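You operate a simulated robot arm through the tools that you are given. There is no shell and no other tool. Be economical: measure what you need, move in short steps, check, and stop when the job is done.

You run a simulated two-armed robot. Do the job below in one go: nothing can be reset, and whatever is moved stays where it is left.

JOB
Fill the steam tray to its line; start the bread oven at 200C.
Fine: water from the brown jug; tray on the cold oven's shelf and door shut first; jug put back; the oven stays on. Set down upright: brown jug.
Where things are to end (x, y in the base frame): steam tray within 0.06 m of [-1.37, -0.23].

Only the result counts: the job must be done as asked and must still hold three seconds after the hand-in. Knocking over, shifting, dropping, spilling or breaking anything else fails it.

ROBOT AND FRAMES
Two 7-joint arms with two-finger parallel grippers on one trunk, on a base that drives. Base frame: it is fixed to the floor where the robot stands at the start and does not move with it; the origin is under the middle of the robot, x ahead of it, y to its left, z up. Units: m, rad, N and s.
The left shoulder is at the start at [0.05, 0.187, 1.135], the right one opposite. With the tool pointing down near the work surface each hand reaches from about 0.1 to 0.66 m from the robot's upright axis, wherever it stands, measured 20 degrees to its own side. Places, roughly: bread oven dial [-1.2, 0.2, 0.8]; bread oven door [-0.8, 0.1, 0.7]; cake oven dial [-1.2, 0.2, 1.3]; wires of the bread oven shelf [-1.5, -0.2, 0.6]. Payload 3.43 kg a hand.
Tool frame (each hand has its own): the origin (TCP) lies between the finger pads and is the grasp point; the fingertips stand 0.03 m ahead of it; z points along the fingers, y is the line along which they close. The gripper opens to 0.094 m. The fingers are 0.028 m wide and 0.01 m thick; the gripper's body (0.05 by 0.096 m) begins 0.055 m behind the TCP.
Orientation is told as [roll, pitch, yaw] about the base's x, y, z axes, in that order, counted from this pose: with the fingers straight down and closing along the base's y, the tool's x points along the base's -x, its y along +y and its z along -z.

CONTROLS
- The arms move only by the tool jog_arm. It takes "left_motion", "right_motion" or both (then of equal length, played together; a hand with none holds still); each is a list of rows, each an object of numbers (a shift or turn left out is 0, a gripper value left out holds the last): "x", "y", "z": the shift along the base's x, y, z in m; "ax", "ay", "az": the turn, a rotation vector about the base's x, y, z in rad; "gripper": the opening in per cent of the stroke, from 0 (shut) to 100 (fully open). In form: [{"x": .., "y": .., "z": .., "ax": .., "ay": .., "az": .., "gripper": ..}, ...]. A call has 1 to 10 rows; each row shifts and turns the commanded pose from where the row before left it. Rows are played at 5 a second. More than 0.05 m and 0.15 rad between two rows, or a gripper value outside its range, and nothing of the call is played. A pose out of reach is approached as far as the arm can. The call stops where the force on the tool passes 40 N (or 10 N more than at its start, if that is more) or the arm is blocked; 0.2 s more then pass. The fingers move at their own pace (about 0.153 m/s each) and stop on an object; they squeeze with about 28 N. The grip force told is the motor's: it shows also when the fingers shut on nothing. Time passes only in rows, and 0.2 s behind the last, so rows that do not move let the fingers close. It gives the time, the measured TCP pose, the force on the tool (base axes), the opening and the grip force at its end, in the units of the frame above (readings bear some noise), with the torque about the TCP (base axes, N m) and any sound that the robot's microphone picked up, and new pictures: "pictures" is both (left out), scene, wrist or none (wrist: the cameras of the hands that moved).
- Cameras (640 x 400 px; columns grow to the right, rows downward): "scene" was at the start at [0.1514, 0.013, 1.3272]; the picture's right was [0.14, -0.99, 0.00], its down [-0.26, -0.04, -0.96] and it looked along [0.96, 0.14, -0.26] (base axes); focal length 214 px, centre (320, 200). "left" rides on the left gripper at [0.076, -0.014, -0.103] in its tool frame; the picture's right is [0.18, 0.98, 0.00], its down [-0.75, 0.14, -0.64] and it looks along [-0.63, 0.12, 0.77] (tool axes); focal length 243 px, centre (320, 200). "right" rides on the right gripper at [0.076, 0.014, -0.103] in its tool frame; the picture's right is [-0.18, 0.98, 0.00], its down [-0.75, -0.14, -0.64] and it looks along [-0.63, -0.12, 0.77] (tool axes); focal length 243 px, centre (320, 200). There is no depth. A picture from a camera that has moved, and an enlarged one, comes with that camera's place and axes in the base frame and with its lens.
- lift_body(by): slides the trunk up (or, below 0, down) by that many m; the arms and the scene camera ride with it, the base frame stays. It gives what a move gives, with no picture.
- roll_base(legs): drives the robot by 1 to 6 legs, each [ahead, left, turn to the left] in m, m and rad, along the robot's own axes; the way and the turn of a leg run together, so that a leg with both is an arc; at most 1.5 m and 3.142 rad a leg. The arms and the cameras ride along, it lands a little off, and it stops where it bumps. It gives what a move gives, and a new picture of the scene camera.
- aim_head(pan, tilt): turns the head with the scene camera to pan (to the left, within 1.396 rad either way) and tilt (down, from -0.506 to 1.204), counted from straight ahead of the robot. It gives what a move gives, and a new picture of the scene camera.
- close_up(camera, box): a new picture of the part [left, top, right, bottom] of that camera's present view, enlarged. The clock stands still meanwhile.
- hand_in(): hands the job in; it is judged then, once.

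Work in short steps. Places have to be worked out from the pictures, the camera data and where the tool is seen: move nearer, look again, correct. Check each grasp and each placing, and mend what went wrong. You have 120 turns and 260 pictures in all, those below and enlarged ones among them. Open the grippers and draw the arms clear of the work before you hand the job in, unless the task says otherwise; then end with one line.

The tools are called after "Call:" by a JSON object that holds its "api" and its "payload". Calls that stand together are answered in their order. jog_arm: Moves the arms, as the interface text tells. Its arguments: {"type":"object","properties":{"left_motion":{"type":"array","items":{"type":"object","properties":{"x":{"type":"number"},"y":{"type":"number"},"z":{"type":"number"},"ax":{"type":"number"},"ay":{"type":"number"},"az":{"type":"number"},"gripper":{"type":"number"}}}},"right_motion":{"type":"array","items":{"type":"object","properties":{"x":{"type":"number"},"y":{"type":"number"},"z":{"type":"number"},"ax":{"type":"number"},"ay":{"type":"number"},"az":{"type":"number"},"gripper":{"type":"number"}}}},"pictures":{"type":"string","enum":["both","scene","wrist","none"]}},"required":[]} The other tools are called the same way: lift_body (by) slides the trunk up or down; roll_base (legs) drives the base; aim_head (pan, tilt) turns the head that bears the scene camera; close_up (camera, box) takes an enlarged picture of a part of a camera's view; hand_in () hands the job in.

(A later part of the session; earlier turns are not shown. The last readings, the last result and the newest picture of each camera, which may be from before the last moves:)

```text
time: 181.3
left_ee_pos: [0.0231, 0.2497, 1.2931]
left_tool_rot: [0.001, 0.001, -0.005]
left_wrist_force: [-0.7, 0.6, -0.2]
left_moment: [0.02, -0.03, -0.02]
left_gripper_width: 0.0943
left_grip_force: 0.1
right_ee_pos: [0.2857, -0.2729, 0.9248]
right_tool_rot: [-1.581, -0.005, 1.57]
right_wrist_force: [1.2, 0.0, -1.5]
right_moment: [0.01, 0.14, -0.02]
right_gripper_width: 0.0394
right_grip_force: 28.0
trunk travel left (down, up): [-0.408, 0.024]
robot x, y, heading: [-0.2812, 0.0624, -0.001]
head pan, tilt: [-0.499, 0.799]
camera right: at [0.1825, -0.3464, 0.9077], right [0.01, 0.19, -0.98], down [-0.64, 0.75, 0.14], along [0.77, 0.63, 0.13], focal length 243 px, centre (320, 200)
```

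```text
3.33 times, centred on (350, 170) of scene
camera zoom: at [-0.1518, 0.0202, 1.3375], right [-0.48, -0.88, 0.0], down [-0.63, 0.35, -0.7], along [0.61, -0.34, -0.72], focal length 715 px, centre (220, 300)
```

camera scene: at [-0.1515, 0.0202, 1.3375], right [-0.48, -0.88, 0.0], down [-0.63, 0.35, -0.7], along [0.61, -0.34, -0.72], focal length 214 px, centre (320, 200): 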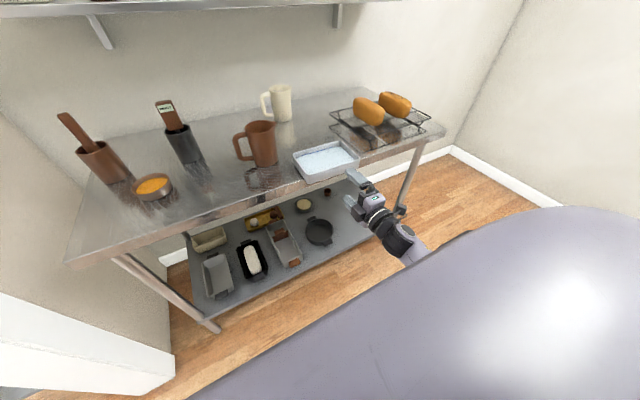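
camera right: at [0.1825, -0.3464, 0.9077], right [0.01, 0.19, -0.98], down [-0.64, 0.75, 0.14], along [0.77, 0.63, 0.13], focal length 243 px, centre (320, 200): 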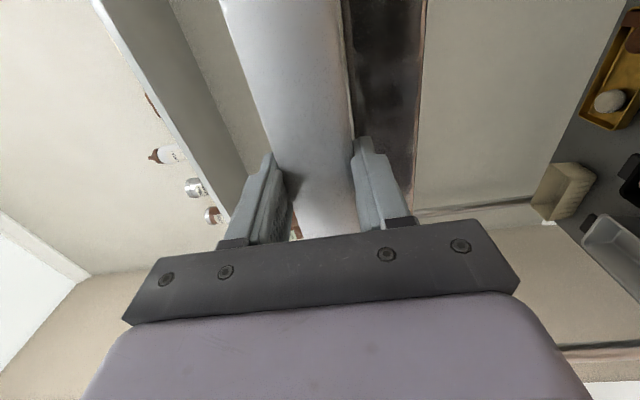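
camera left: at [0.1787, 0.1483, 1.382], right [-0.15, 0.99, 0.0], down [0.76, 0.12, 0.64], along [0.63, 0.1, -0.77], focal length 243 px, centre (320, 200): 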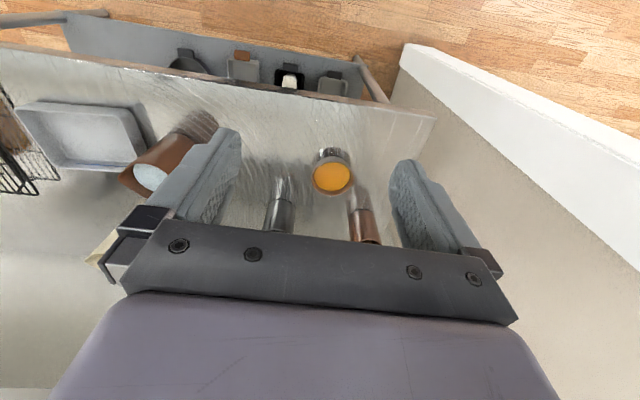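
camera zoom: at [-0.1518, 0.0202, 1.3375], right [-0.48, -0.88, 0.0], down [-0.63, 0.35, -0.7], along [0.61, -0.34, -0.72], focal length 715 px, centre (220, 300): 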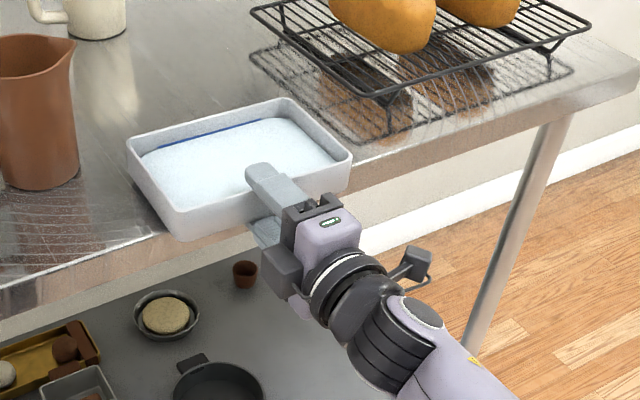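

Clamped across a 39 mm wall height. Lift 1.5 cm slowly and check the tilt.

Call:
{"api": "jog_arm", "payload": {"right_motion": [{"z": 0.004}, {"z": 0.004}, {"z": 0.006}, {"z": 0.006}, {"z": 0}], "pictures": "wrist"}}

Call:
{"api": "close_up", "payload": {"camera": "scene", "box": [270, 110, 430, 230]}}

```text
time: 182.5
left_ee_pos: [0.0217, 0.2506, 1.2936]
left_tool_rot: [0.0, 0.001, -0.004]
left_wrist_force: [-0.4, 0.6, 0.6]
left_moment: [0.0, -0.03, 0.02]
left_gripper_width: 0.0941
left_grip_force: 0.1
right_ee_pos: [0.2854, -0.2721, 0.9454]
right_tool_rot: [-1.581, -0.004, 1.57]
right_wrist_force: [-1.3, -0.4, -1.8]
right_moment: [-0.01, 0.18, 0.0]
right_gripper_width: 0.0396
right_grip_force: 28.2
trunk travel left (down, up): [-0.408, 0.024]
robot x, y, heading: [-0.282, 0.0563, -0.004]
head pan, tilt: [-0.499, 0.799]
camera right: at [0.1832, -0.348, 0.9289], right [0.01, 0.19, -0.98], down [-0.64, 0.75, 0.14], along [0.77, 0.63, 0.13], focal length 243 px, centre (320, 200)
```

right: 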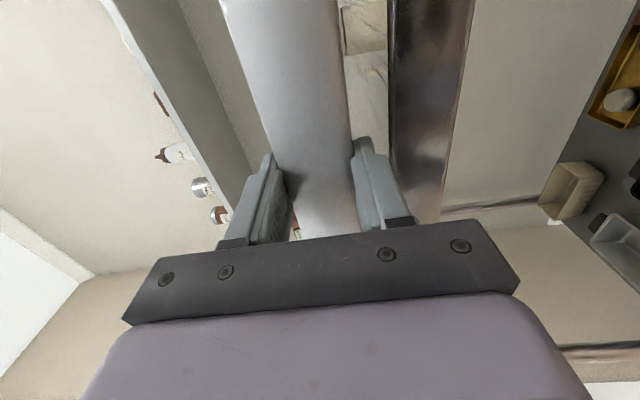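

```text
3.33 times, centred on (350, 170) of scene
camera zoom: at [-0.1518, 0.0203, 1.3375], right [-0.48, -0.88, 0.0], down [-0.63, 0.35, -0.7], along [0.61, -0.34, -0.72], focal length 715 px, centre (220, 300)
```

zoom: 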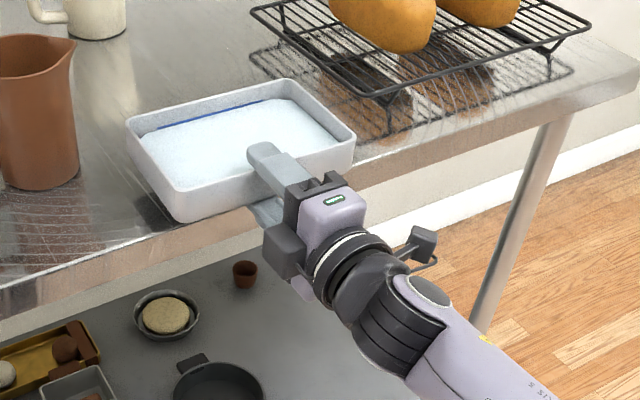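

The tray lifts level and secure (≈1.8 N). I raise it a bit, back off from the counter, strafe right into free floor, and look.

Call:
{"api": "jog_arm", "payload": {"right_motion": [{"z": 0.01}, {"z": 0.012}, {"z": 0.012}], "pictures": "none"}}

Call:
{"api": "roll_base", "payload": {"legs": [[-0.18, 0, 0], [0, -0.8, 0]]}}

```text
time: 183.3
left_ee_pos: [0.0226, 0.2518, 1.2941]
left_tool_rot: [0.0, 0.0, -0.004]
left_wrist_force: [0.3, 0.4, -0.2]
left_moment: [0.01, -0.01, -0.02]
left_gripper_width: 0.094
left_grip_force: 0.1
right_ee_pos: [0.2858, -0.2717, 0.9781]
right_tool_rot: [-1.583, -0.006, 1.571]
right_wrist_force: [-0.4, -0.2, -1.8]
right_moment: [0.01, 0.15, -0.03]
right_gripper_width: 0.0395
right_grip_force: 28.2
trunk travel left (down, up): [-0.408, 0.024]
robot x, y, heading: [-0.2805, 0.0588, -0.007]
head pan, tilt: [-0.499, 0.799]
```

```text
time: 184.8
left_ee_pos: [-0.1235, 0.2477, 1.2957]
left_tool_rot: [-0.002, -0.001, -0.012]
left_wrist_force: [0.4, -0.9, 0.3]
left_moment: [-0.02, 0.03, 0.01]
left_gripper_width: 0.094
left_grip_force: 0.0
right_ee_pos: [0.1363, -0.2771, 0.9766]
right_tool_rot: [-1.578, -0.007, 1.564]
right_wrist_force: [-0.5, 0.2, -1.9]
right_moment: [0.0, 0.14, 0.0]
right_gripper_width: 0.0395
right_grip_force: 27.8
trunk travel left (down, up): [-0.408, 0.024]
robot x, y, heading: [-0.4309, 0.0584, -0.008]
head pan, tilt: [-0.499, 0.799]
stopped in leg 1: the robot was blocked; the commanded pose is now the measured one
camera scene: at [-0.2988, 0.0191, 1.3374], right [-0.49, -0.87, 0.0], down [-0.63, 0.35, -0.7], along [0.61, -0.34, -0.72], focal length 214 px, centre (320, 200)
```

scene: 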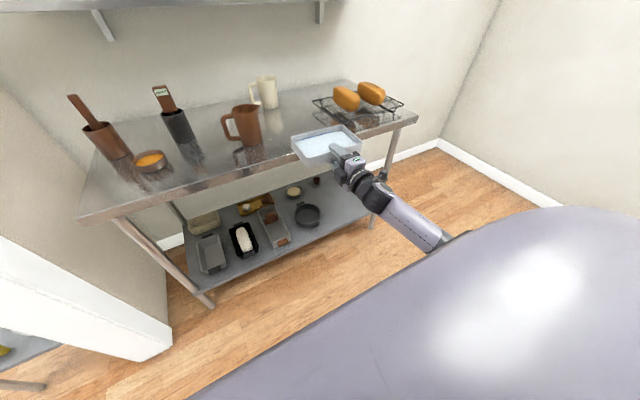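

Bumped into the open door's edge behind me; the tray is clear of the counter. I move 1.5 cm ahead and strafe right.

Call:
{"api": "roll_base", "payload": {"legs": [[0.02, 0, 0], [0, -0.8, 0]]}}

Call:
{"api": "close_up", "payload": {"camera": "scene", "box": [270, 90, 430, 210]}}

```text
time: 192.7
left_ee_pos: [-0.1105, -0.5668, 1.2951]
left_tool_rot: [-0.002, -0.003, -0.012]
left_wrist_force: [0.5, -0.6, -0.4]
left_moment: [-0.03, 0.01, -0.01]
left_gripper_width: 0.0939
left_grip_force: 0.1
right_ee_pos: [0.1472, -1.0929, 0.9777]
right_tool_rot: [-1.582, -0.004, 1.562]
right_wrist_force: [-1.2, 0.4, -1.2]
right_moment: [0.01, 0.15, -0.01]
right_gripper_width: 0.0397
right_grip_force: 28.1
trunk travel left (down, up): [-0.408, 0.024]
robot x, y, heading: [-0.4163, -0.7529, -0.009]
head pan, tilt: [-0.499, 0.799]
camera scene: at [-0.2868, -0.7969, 1.3375], right [-0.49, -0.87, 0.0], down [-0.63, 0.35, -0.7], along [0.61, -0.34, -0.72], focal length 214 px, centre (320, 200)
```

scene: 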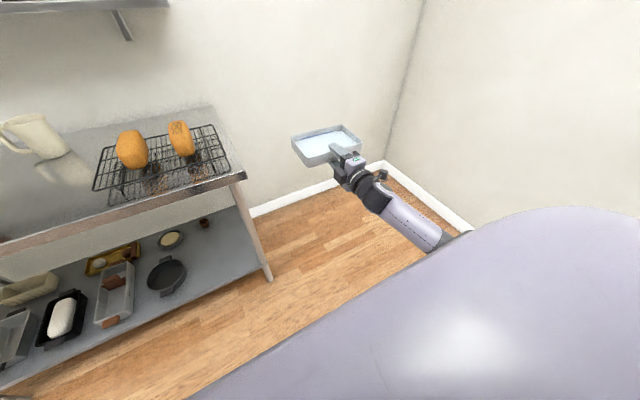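

```text
3.33 times, centred on (350, 150) of scene
camera zoom: at [-0.2868, -0.7969, 1.3375], right [-0.49, -0.87, 0.0], down [-0.63, 0.35, -0.7], along [0.61, -0.34, -0.72], focal length 715 px, centre (220, 367)
```

zoom: 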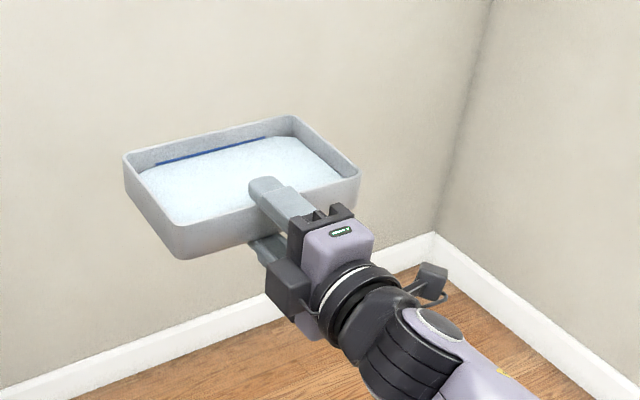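

The tray is level and secure. I back up a little and turn around counter-clockwise in free space.

Call:
{"api": "roll_base", "payload": {"legs": [[-0.055, 0, 0], [0, 0, 3.141]]}}

Call:
{"api": "aim_head", "payload": {"pan": -0.45, "tilt": 0.6}}

```text
time: 201.0
left_ee_pos: [-0.7714, -0.9503, 1.2939]
left_tool_rot: [-0.002, -0.004, -3.135]
left_wrist_force: [0.0, -0.3, -0.9]
left_moment: [0.01, -0.03, -0.01]
left_gripper_width: 0.0939
left_grip_force: 0.0
right_ee_pos: [-1.0403, -0.4315, 0.9785]
right_tool_rot: [-1.583, -0.005, -1.559]
right_wrist_force: [-0.2, -0.6, -3.0]
right_moment: [0.01, -0.12, -0.01]
right_gripper_width: 0.0392
right_grip_force: 27.3
trunk travel left (down, up): [-0.408, 0.024]
robot x, y, heading: [-0.4691, -0.7533, -3.133]
head pan, tilt: [-0.499, 0.799]
camera scene: at [-0.6, -0.7189, 1.3375], right [0.47, 0.88, 0.0], down [0.63, -0.34, -0.7], along [-0.62, 0.33, -0.72], focal length 214 px, centre (320, 200)
```

scene: 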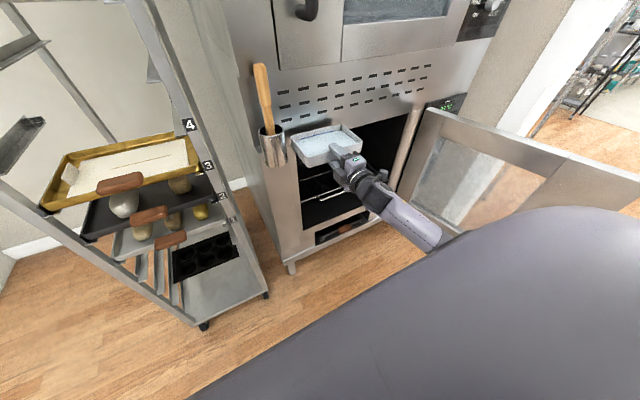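

```text
time: 201.8
left_ee_pos: [-0.7713, -0.9514, 1.2951]
left_tool_rot: [-0.001, -0.002, -3.136]
left_wrist_force: [0.0, -0.6, 0.0]
left_moment: [0.0, 0.01, 0.02]
left_gripper_width: 0.0937
left_grip_force: 0.0
right_ee_pos: [-1.0409, -0.4306, 0.9773]
right_tool_rot: [-1.581, -0.004, -1.558]
right_wrist_force: [-0.8, 0.4, -1.6]
right_moment: [0.0, -0.17, 0.03]
right_gripper_width: 0.0397
right_grip_force: 27.7
trunk travel left (down, up): [-0.408, 0.024]
robot x, y, heading: [-0.4727, -0.7586, -3.129]
head pan, tilt: [-0.45, 0.6]
camera scene: at [-0.6087, -0.7191, 1.3543], right [0.43, 0.9, 0.0], down [0.51, -0.24, -0.82], along [-0.75, 0.35, -0.57], focal length 214 px, centre (320, 200)
```

scene: 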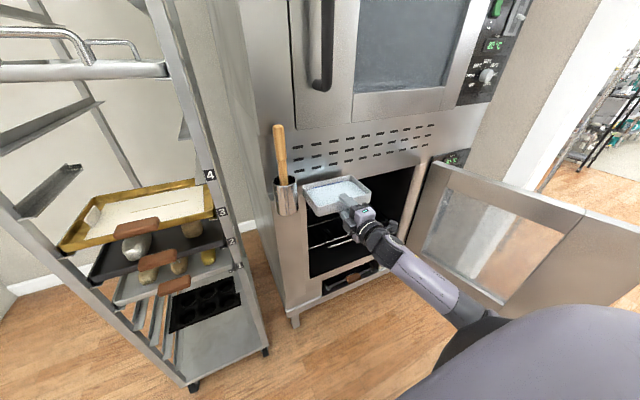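

The tray survived the turn, level. I strafe right so the tray is centred on the oven mouth (hand y≈-0.23).

Call:
{"api": "roll_base", "payload": {"legs": [[0.03, -0.2, -0.01]]}}

Call:
{"api": "close_up", "payload": {"camera": "scene", "box": [220, 80, 460, 300]}}

```text
time: 204.2
left_ee_pos: [-0.8046, -0.7471, 1.2947]
left_tool_rot: [0.0, -0.004, 3.137]
left_wrist_force: [-0.4, 0.1, 0.8]
left_moment: [0.03, 0.01, 0.0]
left_gripper_width: 0.0939
left_grip_force: 0.0
right_ee_pos: [-1.0668, -0.222, 0.9787]
right_tool_rot: [-1.581, -0.005, -1.574]
right_wrist_force: [6.9, 0.9, -2.6]
right_moment: [0.02, -0.33, 0.54]
right_gripper_width: 0.0394
right_grip_force: 28.2
trunk travel left (down, up): [-0.408, 0.024]
robot x, y, heading: [-0.5002, -0.5593, 3.139]
head pan, tilt: [-0.45, 0.6]
camera scene: at [-0.6379, -0.5172, 1.3545], right [0.44, 0.9, 0.0], down [0.51, -0.25, -0.83], along [-0.74, 0.36, -0.56], focal length 214 px, centre (320, 200)
```

scene: 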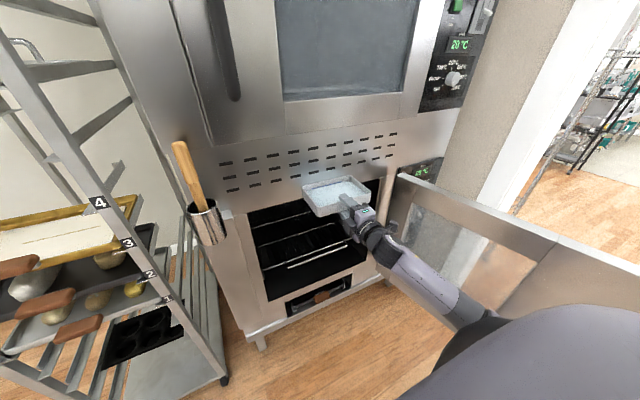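

```text
1.82 times, centred on (340, 190) of scene
camera zoom: at [-0.6379, -0.5172, 1.3545], right [0.44, 0.9, 0.0], down [0.51, -0.25, -0.83], along [-0.74, 0.36, -0.56], focal length 390 px, centre (284, 218)
```

zoom: 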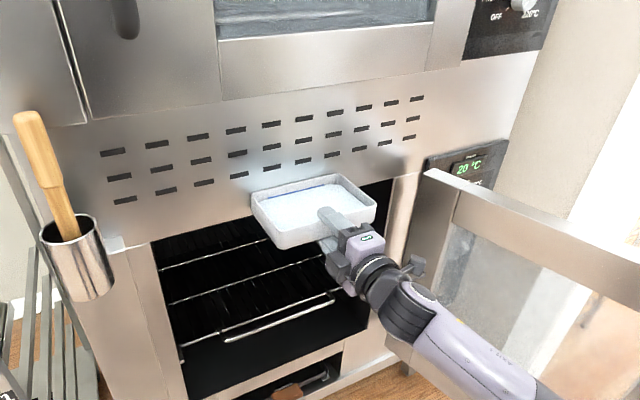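

The tray's far wall is lightly touching the oven face (7 N). Back off 5 cm.

Call:
{"api": "roll_base", "payload": {"legs": [[-0.05, 0, 0]]}}

Call:
{"api": "close_up", "payload": {"camera": "scene", "box": [260, 120, 420, 240]}}

```text
time: 205.1
left_ee_pos: [-0.7547, -0.7476, 1.2955]
left_tool_rot: [-0.004, -0.005, 3.136]
left_wrist_force: [-0.1, -0.3, -0.1]
left_moment: [0.01, 0.01, 0.02]
left_gripper_width: 0.094
left_grip_force: 0.0
right_ee_pos: [-1.0171, -0.2231, 0.9775]
right_tool_rot: [-1.581, -0.006, -1.571]
right_wrist_force: [0.3, -0.3, -1.5]
right_moment: [-0.02, -0.19, 0.0]
right_gripper_width: 0.0394
right_grip_force: 28.3
trunk travel left (down, up): [-0.408, 0.024]
robot x, y, heading: [-0.4545, -0.5535, 3.14]
head pan, tilt: [-0.45, 0.6]
camera scene: at [-0.5879, -0.5175, 1.3546], right [0.44, 0.9, 0.0], down [0.51, -0.25, -0.83], along [-0.74, 0.36, -0.56], focal length 214 px, centre (320, 200)
```

scene: 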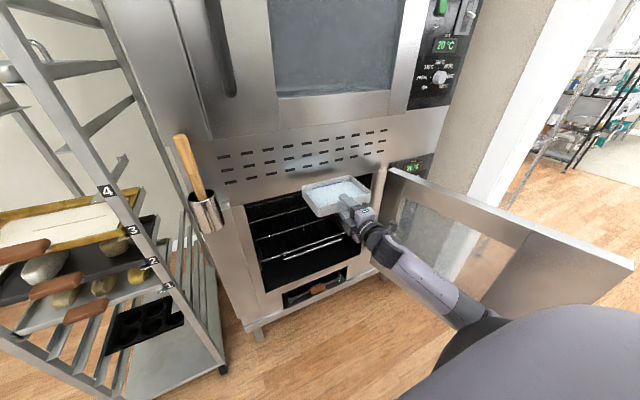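

```text
3.33 times, centred on (340, 180) of scene
camera zoom: at [-0.5879, -0.5175, 1.3546], right [0.44, 0.9, 0.0], down [0.51, -0.25, -0.83], along [-0.74, 0.36, -0.56], focal length 715 px, centre (253, 267)
```

zoom: 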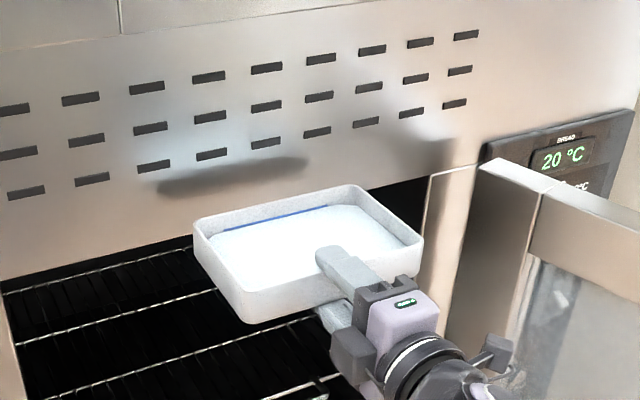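

Now I lower the trunk 0.2 m so the tray faces the cavity, and check.

Call:
{"api": "lift_body", "payload": {"by": -0.2}}

Call:
{"api": "jog_arm", "payload": {"right_motion": [{"z": 0.0}], "pictures": "both"}}

```text
time: 207.2
left_ee_pos: [-0.7565, -0.7477, 1.0956]
left_tool_rot: [-0.001, -0.004, 3.137]
left_wrist_force: [0.2, -0.6, 0.3]
left_moment: [0.02, 0.0, 0.03]
left_gripper_width: 0.0942
left_grip_force: 0.0
right_ee_pos: [-1.017, -0.2232, 0.7781]
right_tool_rot: [-1.581, -0.006, -1.571]
right_wrist_force: [-0.1, 0.2, -1.6]
right_moment: [0.0, -0.12, 0.01]
right_gripper_width: 0.0394
right_grip_force: 27.7
trunk travel left (down, up): [-0.208, 0.224]
robot x, y, heading: [-0.4489, -0.5571, 3.139]
head pan, tilt: [-0.45, 0.6]
```

```text
time: 207.6
left_ee_pos: [-0.7569, -0.7474, 1.095]
left_tool_rot: [-0.002, -0.002, 3.136]
left_wrist_force: [1.2, 0.6, 1.1]
left_moment: [-0.01, 0.0, 0.01]
left_gripper_width: 0.0942
left_grip_force: 0.1
right_ee_pos: [-1.0172, -0.2222, 0.7779]
right_tool_rot: [-1.58, -0.004, -1.571]
right_wrist_force: [0.1, -0.2, -2.3]
right_moment: [0.0, -0.15, -0.01]
right_gripper_width: 0.0398
right_grip_force: 28.1
trunk travel left (down, up): [-0.208, 0.224]
robot x, y, heading: [-0.4513, -0.5583, 3.142]
head pan, tilt: [-0.45, 0.6]
camera scene: at [-0.5889, -0.5175, 1.1544], right [0.44, 0.9, 0.0], down [0.51, -0.25, -0.82], along [-0.74, 0.36, -0.57], focal length 214 px, centre (320, 200)
camera right: at [-0.9152, -0.147, 0.7619], right [-0.01, -0.19, -0.98], down [0.64, -0.75, 0.14], along [-0.77, -0.63, 0.13], focal length 243 px, centre (320, 200)
```

scene: 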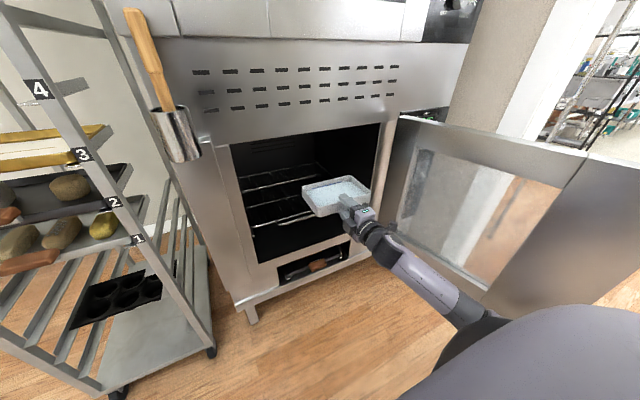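
right: 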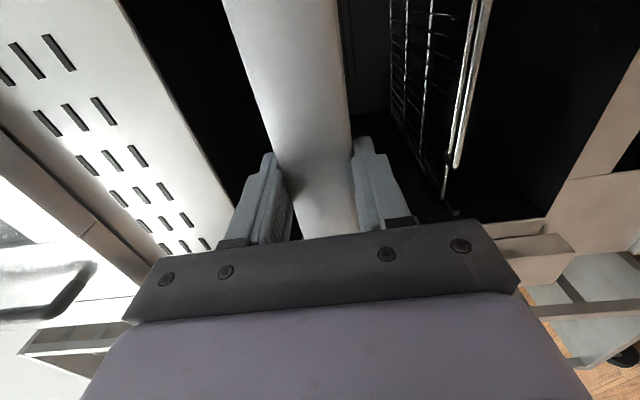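

I zoom into the cavity to see the shelf's front edge and wires.

Call:
{"api": "close_up", "payload": {"camera": "scene", "box": [220, 120, 400, 300]}}

Call:
{"api": "close_up", "payload": {"camera": "right", "box": [340, 0, 560, 240]}}

```text
2.22 times, centred on (310, 210) of scene
camera zoom: at [-0.5889, -0.5175, 1.1544], right [0.44, 0.9, 0.0], down [0.51, -0.25, -0.82], along [-0.74, 0.36, -0.57], focal length 477 px, centre (342, 178)
```

zoom: 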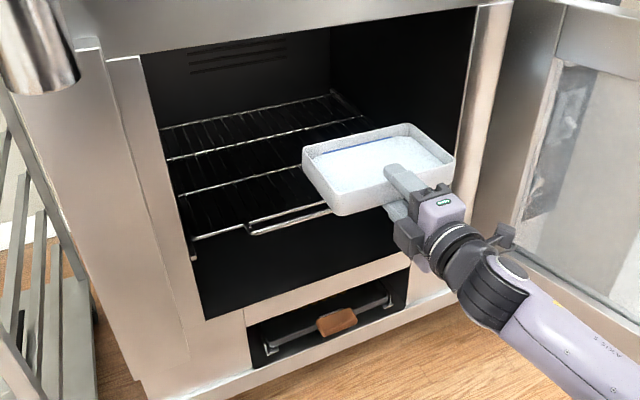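

```text
1.67 times, centred on (450, 120) of right
camera zoom: at [-0.9152, -0.147, 0.7619], right [-0.01, -0.19, -0.98], down [0.64, -0.75, 0.14], along [-0.77, -0.63, 0.13], focal length 404 px, centre (103, 333)
```

zoom: 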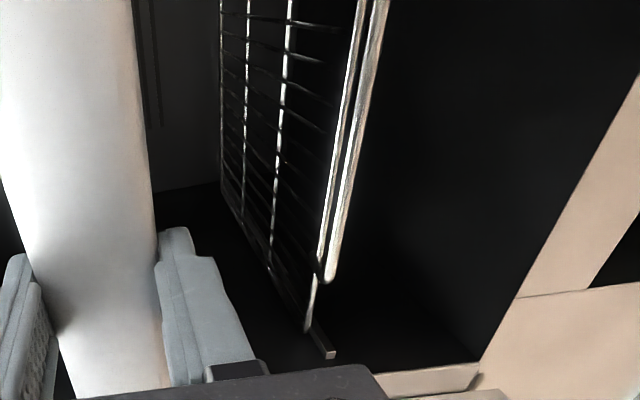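

The shelf's front bar is at x≈-1.25 with a handle loop at x≈-1.224, z≈0.605. Plan: set the tray with its near edge overhanging just in front of the handle (free for the lower finger), release, then push it in. Lower a bit more and drive in.

Call:
{"api": "lift_body", "payload": {"by": -0.075}}

Call:
{"api": "roll_base", "payload": {"legs": [[0.15, 0.0, 0.0]]}}

Call:
{"api": "close_up", "payload": {"camera": "scene", "box": [220, 100, 440, 280]}}

Call:
{"api": "close_up", "payload": {"camera": "right", "box": [220, 0, 540, 240]}}

```text
time: 208.8
left_ee_pos: [-0.7558, -0.747, 1.0201]
left_tool_rot: [-0.002, -0.003, 3.137]
left_wrist_force: [-0.2, 0.2, -0.1]
left_moment: [0.01, 0.01, 0.05]
left_gripper_width: 0.0941
left_grip_force: 0.0
right_ee_pos: [-1.0182, -0.2239, 0.7021]
right_tool_rot: [-1.579, -0.006, -1.573]
right_wrist_force: [0.5, -0.1, -1.5]
right_moment: [-0.02, -0.15, 0.01]
right_gripper_width: 0.0395
right_grip_force: 28.1
trunk travel left (down, up): [-0.133, 0.299]
robot x, y, heading: [-0.449, -0.5559, 3.139]
head pan, tilt: [-0.45, 0.6]
```

```text
time: 210.1
left_ee_pos: [-0.9034, -0.7468, 1.0198]
left_tool_rot: [-0.002, -0.002, 3.138]
left_wrist_force: [-1.1, -0.8, -0.4]
left_moment: [0.02, 0.02, 0.02]
left_gripper_width: 0.0939
left_grip_force: 0.0
right_ee_pos: [-1.1676, -0.2236, 0.7028]
right_tool_rot: [-1.58, -0.004, -1.571]
right_wrist_force: [-0.5, 0.8, -2.0]
right_moment: [-0.02, -0.18, 0.0]
right_gripper_width: 0.0395
right_grip_force: 28.4
trunk travel left (down, up): [-0.133, 0.299]
robot x, y, heading: [-0.5993, -0.5554, 3.14]
head pan, tilt: [-0.45, 0.6]
camera scene: at [-0.7379, -0.5174, 1.0794], right [0.44, 0.9, 0.0], down [0.51, -0.25, -0.82], along [-0.74, 0.36, -0.57], focal length 214 px, centre (320, 200)
```

scene: 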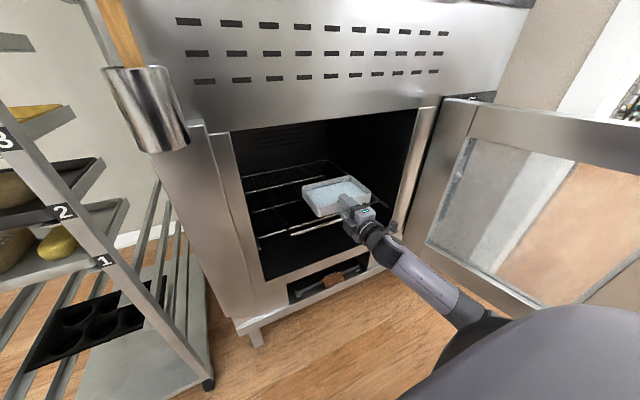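

```text
2.22 times, centred on (330, 190) of scene
camera zoom: at [-0.7379, -0.5174, 1.0794], right [0.44, 0.9, 0.0], down [0.51, -0.25, -0.82], along [-0.74, 0.36, -0.57], focal length 477 px, centre (298, 222)
```

zoom: 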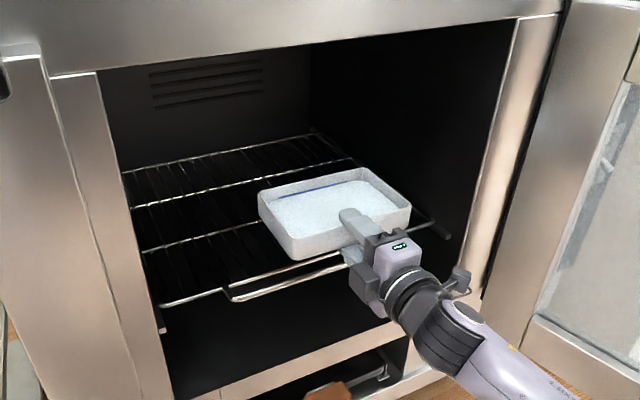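

```text
1.67 times, centred on (380, 120) of right
camera zoom: at [-1.0648, -0.1474, 0.6869], right [-0.01, -0.19, -0.98], down [0.64, -0.75, 0.14], along [-0.77, -0.63, 0.13], focal length 404 px, centre (220, 333)
```

zoom: 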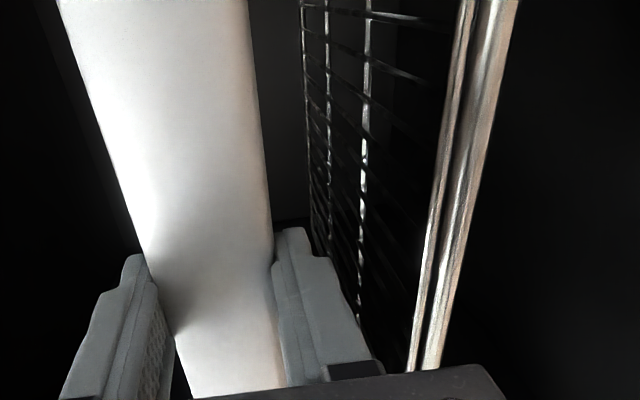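

Handle ≈(-1.232, z 0.60). I advance 2.2 cm with the arm, then lower toward the shelf.

Call:
{"api": "jog_arm", "payload": {"right_motion": [{"x": -0.012}, {"x": -0.011}], "pictures": "none"}}

Call:
{"api": "lift_body", "payload": {"by": -0.06}}

Call:
{"api": "close_up", "payload": {"camera": "scene", "box": [220, 80, 440, 260]}}

Call:
{"api": "close_up", "payload": {"camera": "right", "box": [220, 0, 540, 240]}}

```text
time: 210.7
left_ee_pos: [-0.9035, -0.7482, 1.0194]
left_tool_rot: [-0.003, -0.003, 3.137]
left_wrist_force: [0.9, 0.0, 0.6]
left_moment: [-0.01, 0.03, -0.01]
left_gripper_width: 0.0942
left_grip_force: 0.0
right_ee_pos: [-1.1904, -0.2243, 0.702]
right_tool_rot: [-1.58, -0.005, -1.571]
right_wrist_force: [-0.4, 0.1, -1.6]
right_moment: [-0.01, -0.12, -0.04]
right_gripper_width: 0.0395
right_grip_force: 28.1
trunk travel left (down, up): [-0.133, 0.299]
robot x, y, heading: [-0.601, -0.5565, 3.139]
head pan, tilt: [-0.45, 0.6]
```

```text
time: 211.7
left_ee_pos: [-0.9057, -0.7478, 0.9601]
left_tool_rot: [-0.001, -0.003, 3.138]
left_wrist_force: [0.5, 0.5, -0.3]
left_moment: [-0.02, 0.0, 0.01]
left_gripper_width: 0.0941
left_grip_force: 0.1
right_ee_pos: [-1.1903, -0.2243, 0.6423]
right_tool_rot: [-1.579, -0.005, -1.571]
right_wrist_force: [0.7, -0.6, -1.5]
right_moment: [0.02, -0.13, 0.0]
right_gripper_width: 0.0395
right_grip_force: 27.9
trunk travel left (down, up): [-0.073, 0.359]
robot x, y, heading: [-0.5993, -0.5545, 3.133]
head pan, tilt: [-0.45, 0.6]
```

```text
2.22 times, centred on (330, 170) of scene
camera zoom: at [-0.7378, -0.5174, 1.0194], right [0.44, 0.9, 0.0], down [0.51, -0.25, -0.82], along [-0.74, 0.36, -0.57], focal length 477 px, centre (298, 267)
```

zoom: 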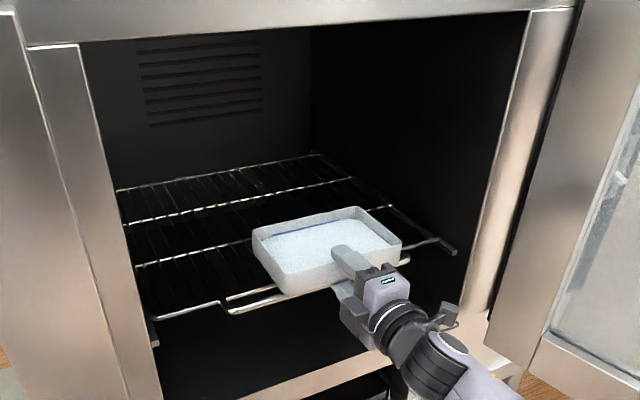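

```text
1.67 times, centred on (380, 120) of right
camera zoom: at [-1.0872, -0.1474, 0.6268], right [-0.01, -0.19, -0.98], down [0.64, -0.75, 0.14], along [-0.77, -0.63, 0.13], focal length 404 px, centre (220, 333)
```

zoom: 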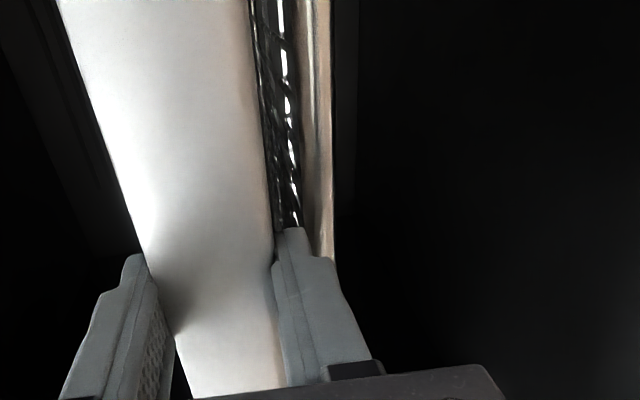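

Nearly at the shelf. Lower in small steps with force monitoring.

Call:
{"api": "jog_arm", "payload": {"right_motion": [{"z": -0.005}, {"z": -0.005}, {"z": -0.004}, {"z": -0.004}], "pictures": "wrist"}}

Call:
{"api": "close_up", "payload": {"camera": "scene", "box": [260, 110, 400, 230]}}

```text
time: 212.7
left_ee_pos: [-0.9034, -0.7482, 0.9609]
left_tool_rot: [-0.002, -0.005, 3.138]
left_wrist_force: [0.7, 0.3, 0.0]
left_moment: [0.02, 0.0, -0.02]
left_gripper_width: 0.0938
left_grip_force: 0.1
right_ee_pos: [-1.1902, -0.2234, 0.6291]
right_tool_rot: [-1.589, -0.004, -1.57]
right_wrist_force: [2.3, 2.5, 12.2]
right_moment: [0.39, 0.32, -0.17]
right_gripper_width: 0.0396
right_grip_force: 28.1
trunk travel left (down, up): [-0.073, 0.359]
robot x, y, heading: [-0.5968, -0.5562, 3.139]
head pan, tilt: [-0.45, 0.6]
camera right: at [-1.0875, -0.1471, 0.6128], right [-0.02, -0.19, -0.98], down [0.64, -0.75, 0.13], along [-0.76, -0.63, 0.13], focal length 243 px, centre (320, 200)
```

right: 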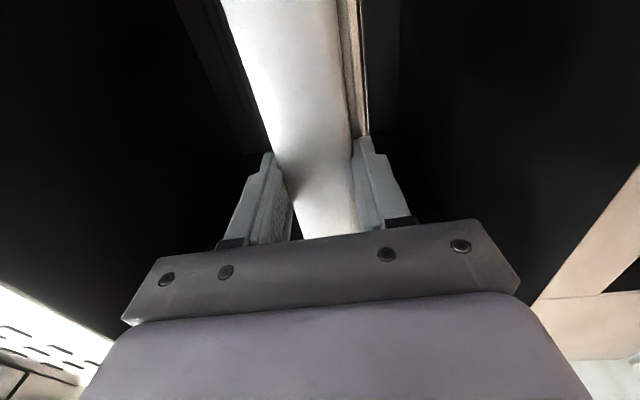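

```text
3.33 times, centred on (330, 170) of scene
camera zoom: at [-0.7367, -0.5178, 1.0199], right [0.44, 0.9, 0.0], down [0.51, -0.25, -0.83], along [-0.74, 0.36, -0.56], focal length 715 px, centre (287, 300)
```

zoom: 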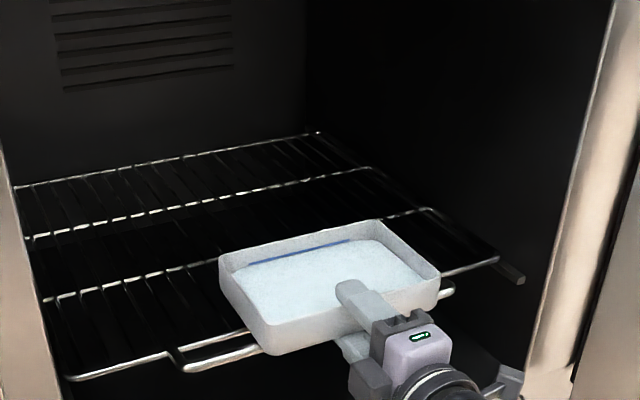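

Contact (12 N) with the tray floor at z≈0.609, on the handle/bars, with the lower finger in front of the handle. I release gently.

Call:
{"api": "jog_arm", "payload": {"right_motion": [{"gripper": 50}, {"gripper": 60}, {"gripper": 70}, {"z": 0}], "pictures": "wrist"}}

Call:
{"api": "close_up", "payload": {"camera": "scene", "box": [260, 110, 400, 230]}}

```text
time: 213.7
left_ee_pos: [-0.9047, -0.7474, 0.9603]
left_tool_rot: [-0.002, -0.004, 3.138]
left_wrist_force: [-0.5, -0.6, 0.1]
left_moment: [-0.03, -0.04, -0.01]
left_gripper_width: 0.094
left_grip_force: 0.0
right_ee_pos: [-1.1889, -0.2243, 0.6244]
right_tool_rot: [-1.58, -0.006, -1.571]
right_wrist_force: [-0.9, 0.7, 0.9]
right_moment: [0.02, -0.02, -0.01]
right_gripper_width: 0.066
right_grip_force: 0.0
trunk travel left (down, up): [-0.073, 0.359]
robot x, y, heading: [-0.5978, -0.5549, 3.14]
head pan, tilt: [-0.45, 0.6]
camera right: at [-1.0872, -0.1475, 0.6085], right [-0.01, -0.19, -0.98], down [0.64, -0.75, 0.14], along [-0.77, -0.63, 0.13], focal length 243 px, centre (320, 200)
```

right: 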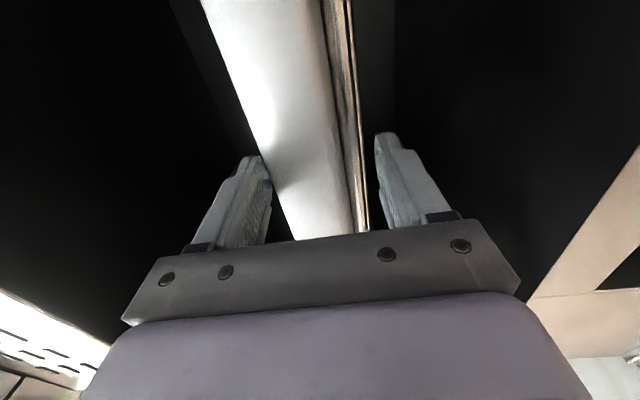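

```text
3.33 times, centred on (330, 170) of scene
camera zoom: at [-0.7377, -0.5175, 1.0194], right [0.44, 0.9, 0.0], down [0.51, -0.25, -0.83], along [-0.74, 0.36, -0.56], focal length 715 px, centre (287, 300)
```

zoom: 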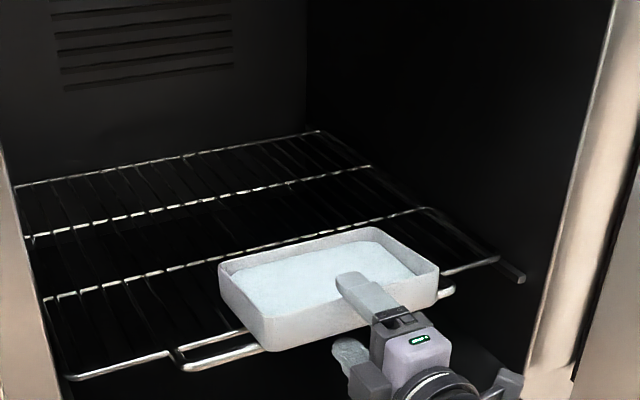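

The tray now rests on the shelf (slightly nose-down since the handle is a bit higher than the bars). I withdraw the fingers backward.

Call:
{"api": "jog_arm", "payload": {"right_motion": [{"z": 0.003}, {"x": 0.02}, {"x": 0.02}, {"x": 0.02}, {"x": 0.02, "gripper": 0}, {"z": 0.008}, {"z": 0}], "pictures": "wrist"}}

Call:
{"api": "close_up", "payload": {"camera": "scene", "box": [260, 110, 400, 230]}}

```text
time: 215.3
left_ee_pos: [-0.9039, -0.7489, 0.9609]
left_tool_rot: [-0.002, -0.004, 3.139]
left_wrist_force: [1.1, 0.7, -0.5]
left_moment: [0.04, -0.01, -0.02]
left_gripper_width: 0.094
left_grip_force: 0.1
right_ee_pos: [-1.1096, -0.2247, 0.6364]
right_tool_rot: [-1.579, -0.006, -1.57]
right_wrist_force: [-0.5, -0.9, 0.7]
right_moment: [-0.02, 0.0, 0.02]
right_gripper_width: 0.0001
right_grip_force: 27.9
trunk travel left (down, up): [-0.073, 0.359]
robot x, y, heading: [-0.604, -0.5579, 3.138]
head pan, tilt: [-0.45, 0.6]
camera right: at [-1.0068, -0.1482, 0.6209], right [-0.01, -0.19, -0.98], down [0.64, -0.75, 0.14], along [-0.77, -0.63, 0.13], focal length 243 px, centre (320, 200)
```

right: 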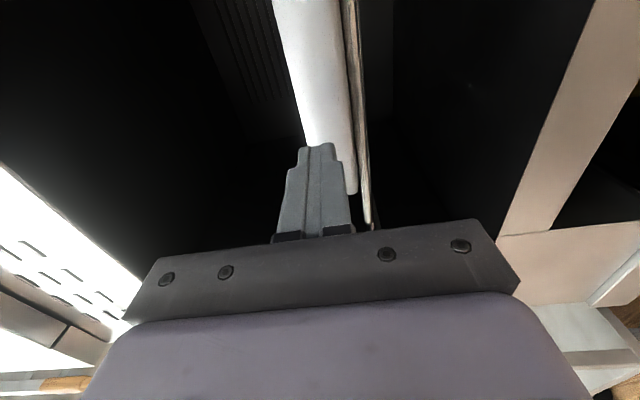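

```text
3.33 times, centred on (330, 170) of scene
camera zoom: at [-0.7377, -0.5175, 1.0194], right [0.44, 0.9, 0.0], down [0.51, -0.25, -0.83], along [-0.74, 0.36, -0.56], focal length 715 px, centre (287, 300)
```

zoom: 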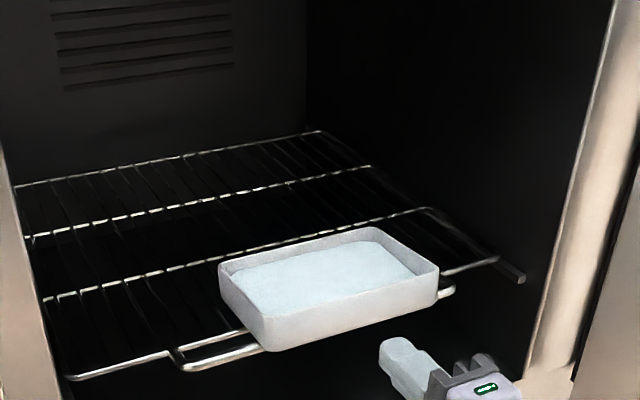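

Tray is on the shelf. I drive 4.5 cm closer, then push its near wall inward slowly with the closed fist.

Call:
{"api": "roll_base", "payload": {"legs": [[0.04, 0, 0]]}}

Call:
{"api": "jog_arm", "payload": {"right_motion": [{"x": -0.01}, {"x": -0.01}, {"x": -0.01}, {"x": -0.01}, {"x": -0.01}], "pictures": "none"}}

Call:
{"api": "close_up", "payload": {"camera": "scene", "box": [260, 90, 400, 230]}}

```text
time: 216.2
left_ee_pos: [-0.9423, -0.7477, 0.9609]
left_tool_rot: [-0.003, -0.002, 3.137]
left_wrist_force: [0.2, 0.1, -0.3]
left_moment: [0.01, -0.01, -0.01]
left_gripper_width: 0.094
left_grip_force: 0.1
right_ee_pos: [-1.1479, -0.2256, 0.6349]
right_tool_rot: [-1.579, -0.004, -1.571]
right_wrist_force: [-0.3, -1.1, -0.6]
right_moment: [0.04, -0.03, 0.04]
right_gripper_width: 0.0002
right_grip_force: 27.4
trunk travel left (down, up): [-0.073, 0.359]
robot x, y, heading: [-0.6401, -0.5568, 3.14]
head pan, tilt: [-0.45, 0.6]
camera scene: at [-0.7766, -0.5174, 1.0195], right [0.44, 0.9, 0.0], down [0.51, -0.25, -0.83], along [-0.74, 0.36, -0.56], focal length 214 px, centre (320, 200)
```

scene: 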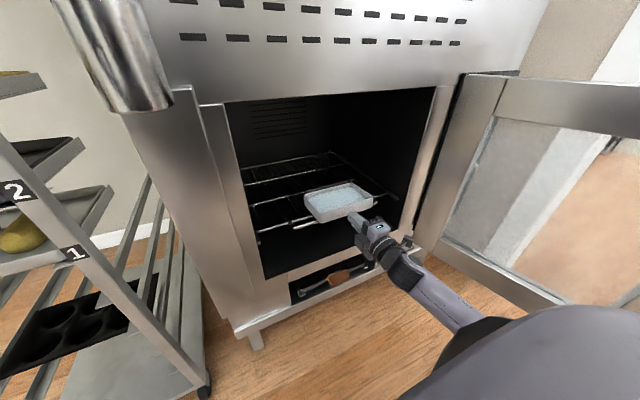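

```text
time: 217.4
left_ee_pos: [-0.9417, -0.7479, 0.9604]
left_tool_rot: [-0.002, -0.003, 3.138]
left_wrist_force: [0.6, 0.0, -0.2]
left_moment: [-0.04, 0.02, 0.01]
left_gripper_width: 0.0941
left_grip_force: 0.1
right_ee_pos: [-1.1965, -0.2241, 0.6373]
right_tool_rot: [-1.58, -0.006, -1.571]
right_wrist_force: [-0.2, -0.6, -0.1]
right_moment: [-0.04, 0.01, -0.02]
right_gripper_width: 0.0
right_grip_force: 28.0
trunk travel left (down, up): [-0.073, 0.359]
robot x, y, heading: [-0.6385, -0.5522, 3.142]
head pan, tilt: [-0.45, 0.6]
```

```text
2.86 times, centred on (330, 160) of scene
camera zoom: at [-0.7767, -0.5174, 1.0195], right [0.44, 0.9, 0.0], down [0.51, -0.25, -0.83], along [-0.74, 0.36, -0.56], focal length 613 px, centre (291, 314)
```

zoom: 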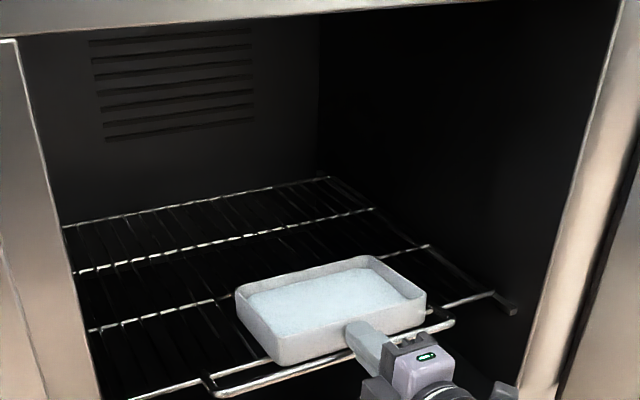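

Sliding well. Push another ~5.5 cm.

Call:
{"api": "jog_arm", "payload": {"right_motion": [{"x": -0.01}, {"x": -0.01}, {"x": -0.01}, {"x": -0.01}, {"x": -0.01}, {"x": -0.008}], "pictures": "wrist"}}

Call:
{"api": "close_up", "payload": {"camera": "scene", "box": [260, 90, 400, 230]}}

```text
time: 218.8
left_ee_pos: [-0.9435, -0.7488, 0.9604]
left_tool_rot: [-0.002, -0.003, 3.138]
left_wrist_force: [0.5, -0.2, -0.3]
left_moment: [-0.01, 0.02, 0.0]
left_gripper_width: 0.0941
left_grip_force: 0.0
right_ee_pos: [-1.2558, -0.2249, 0.6379]
right_tool_rot: [-1.581, -0.005, -1.57]
right_wrist_force: [0.4, -0.4, 0.8]
right_moment: [-0.01, 0.0, 0.01]
right_gripper_width: 0.0001
right_grip_force: 28.5
trunk travel left (down, up): [-0.073, 0.359]
robot x, y, heading: [-0.6419, -0.5538, 3.141]
head pan, tilt: [-0.45, 0.6]
camera right: at [-1.1537, -0.1487, 0.6212], right [-0.01, -0.19, -0.98], down [0.64, -0.75, 0.14], along [-0.77, -0.63, 0.13], focal length 243 px, centre (320, 200)
```

right: 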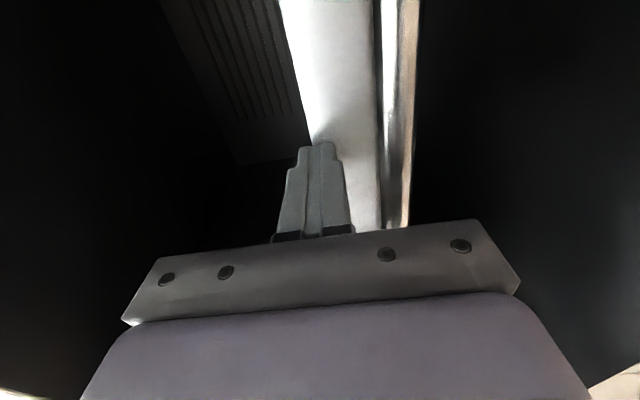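

```text
2.86 times, centred on (330, 160) of scene
camera zoom: at [-0.7766, -0.5174, 1.0195], right [0.44, 0.9, 0.0], down [0.51, -0.25, -0.83], along [-0.74, 0.36, -0.56], focal length 613 px, centre (291, 314)
```

zoom: 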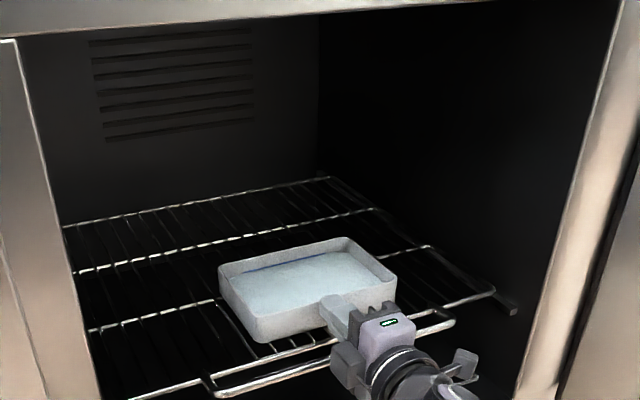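

Tray is level on the bars at centre ≈(-1.346,-0.225), water at the line. One more centimetre, then withdraw.

Call:
{"api": "jog_arm", "payload": {"right_motion": [{"x": -0.006}, {"x": -0.005}, {"x": 0.02}, {"x": 0.04}, {"x": 0.04}, {"x": 0.04}, {"x": 0.03}], "pictures": "none"}}

Call:
{"api": "close_up", "payload": {"camera": "scene", "box": [260, 90, 400, 230]}}

```text
time: 220.4
left_ee_pos: [-0.9415, -0.7486, 0.9605]
left_tool_rot: [-0.003, -0.004, 3.138]
left_wrist_force: [0.2, -1.2, 0.0]
left_moment: [0.0, -0.02, -0.01]
left_gripper_width: 0.0941
left_grip_force: 0.0
right_ee_pos: [-1.0975, -0.2261, 0.6358]
right_tool_rot: [-1.58, -0.006, -1.57]
right_wrist_force: [-0.2, 0.4, 0.5]
right_moment: [0.02, 0.01, -0.04]
right_gripper_width: 0.0
right_grip_force: 27.7
trunk travel left (down, up): [-0.073, 0.359]
robot x, y, heading: [-0.6407, -0.5557, 3.141]
head pan, tilt: [-0.45, 0.6]
```

```text
2.86 times, centred on (330, 160) of scene
camera zoom: at [-0.7768, -0.5174, 1.0194], right [0.44, 0.9, 0.0], down [0.51, -0.25, -0.83], along [-0.74, 0.36, -0.56], focal length 613 px, centre (291, 314)
```

zoom: 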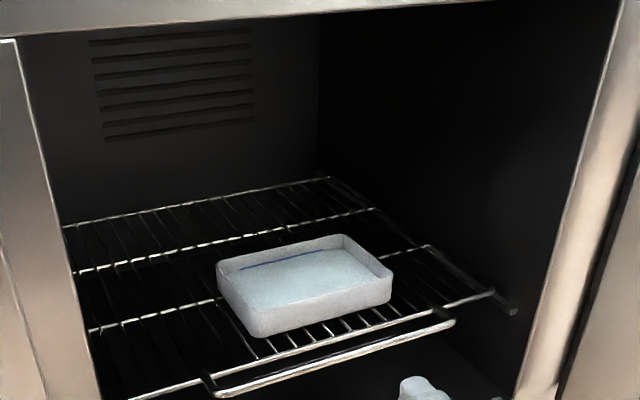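

Tray placed at ≈(-1.357,-0.226), level. Now the door: I back out, go around its free edge to its outer side, raising the trunk a little so the fist is mid-door.

Call:
{"api": "lift_body", "payload": {"by": 0.1}}

Call:
{"api": "roll_base", "payload": {"legs": [[-0.64, 0, 0], [0, -0.52, 0]]}}

Call:
{"api": "aim_head", "payload": {"pan": -0.3, "tilt": 0.75}}

```text
time: 221.7
left_ee_pos: [-0.9434, -0.7476, 1.0599]
left_tool_rot: [-0.002, -0.004, 3.138]
left_wrist_force: [1.0, -0.8, 0.0]
left_moment: [0.0, -0.02, -0.01]
left_gripper_width: 0.0941
left_grip_force: 0.2
right_ee_pos: [-1.0974, -0.2242, 0.7348]
right_tool_rot: [-1.58, -0.005, -1.57]
right_wrist_force: [-0.2, -0.5, -0.2]
right_moment: [0.02, 0.0, 0.01]
right_gripper_width: 0.0003
right_grip_force: 28.1
trunk travel left (down, up): [-0.173, 0.259]
robot x, y, heading: [-0.6363, -0.5557, 3.139]
head pan, tilt: [-0.45, 0.6]
```

```text
time: 229.9
left_ee_pos: [-0.313, -0.2337, 1.0606]
left_tool_rot: [-0.001, -0.003, -3.128]
left_wrist_force: [-0.9, 0.4, 0.1]
left_moment: [-0.01, -0.01, 0.02]
left_gripper_width: 0.0936
left_grip_force: 0.1
right_ee_pos: [-0.4773, 0.2853, 0.735]
right_tool_rot: [-1.58, -0.006, -1.554]
right_wrist_force: [0.7, -0.1, 0.7]
right_moment: [0.0, 0.01, 0.03]
right_gripper_width: 0.0
right_grip_force: 27.7
trunk travel left (down, up): [-0.173, 0.259]
robot x, y, heading: [-0.015, -0.0372, -3.124]
head pan, tilt: [-0.45, 0.6]
camera scene: at [-0.152, -0.0006, 1.1194], right [0.42, 0.91, 0.0], down [0.51, -0.24, -0.83], along [-0.75, 0.35, -0.56], focal length 214 px, centre (320, 200)
```

scene: 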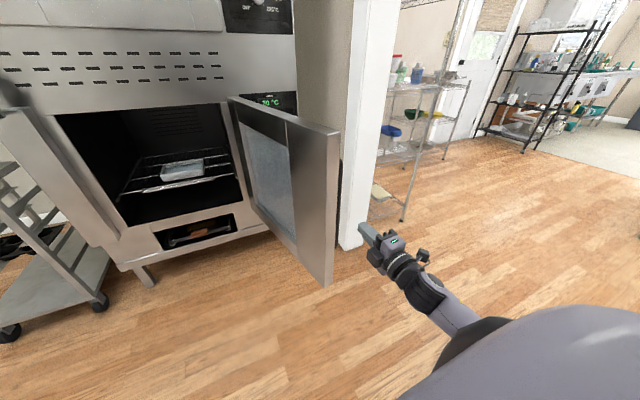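

```text
time: 230.6
left_ee_pos: [-0.3135, -0.234, 1.0592]
left_tool_rot: [-0.001, -0.004, -3.126]
left_wrist_force: [0.0, 0.3, -0.5]
left_moment: [-0.02, -0.01, 0.0]
left_gripper_width: 0.094
left_grip_force: 0.1
right_ee_pos: [-0.4777, 0.2861, 0.7348]
right_tool_rot: [-1.579, -0.006, -1.551]
right_wrist_force: [0.1, 0.0, -0.4]
right_moment: [-0.01, 0.02, 0.01]
right_gripper_width: 0.0002
right_grip_force: 28.3
trunk travel left (down, up): [-0.173, 0.259]
robot x, y, heading: [-0.0115, -0.0373, -3.124]
head pan, tilt: [-0.3, 0.75]
camera scene: at [-0.1514, -0.0145, 1.1066], right [0.28, 0.96, 0.0], down [0.65, -0.19, -0.73], along [-0.7, 0.21, -0.68], focal length 214 px, centre (320, 200)
```

scene: 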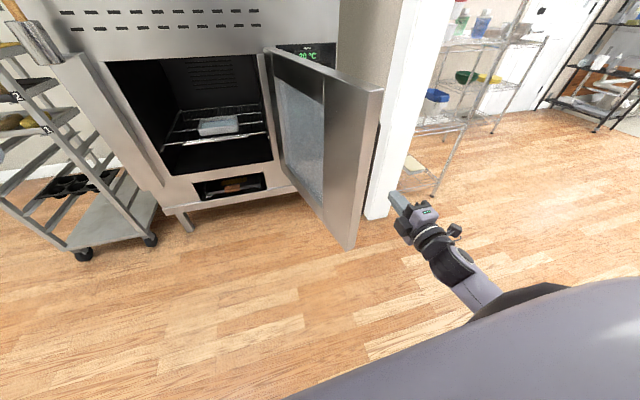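

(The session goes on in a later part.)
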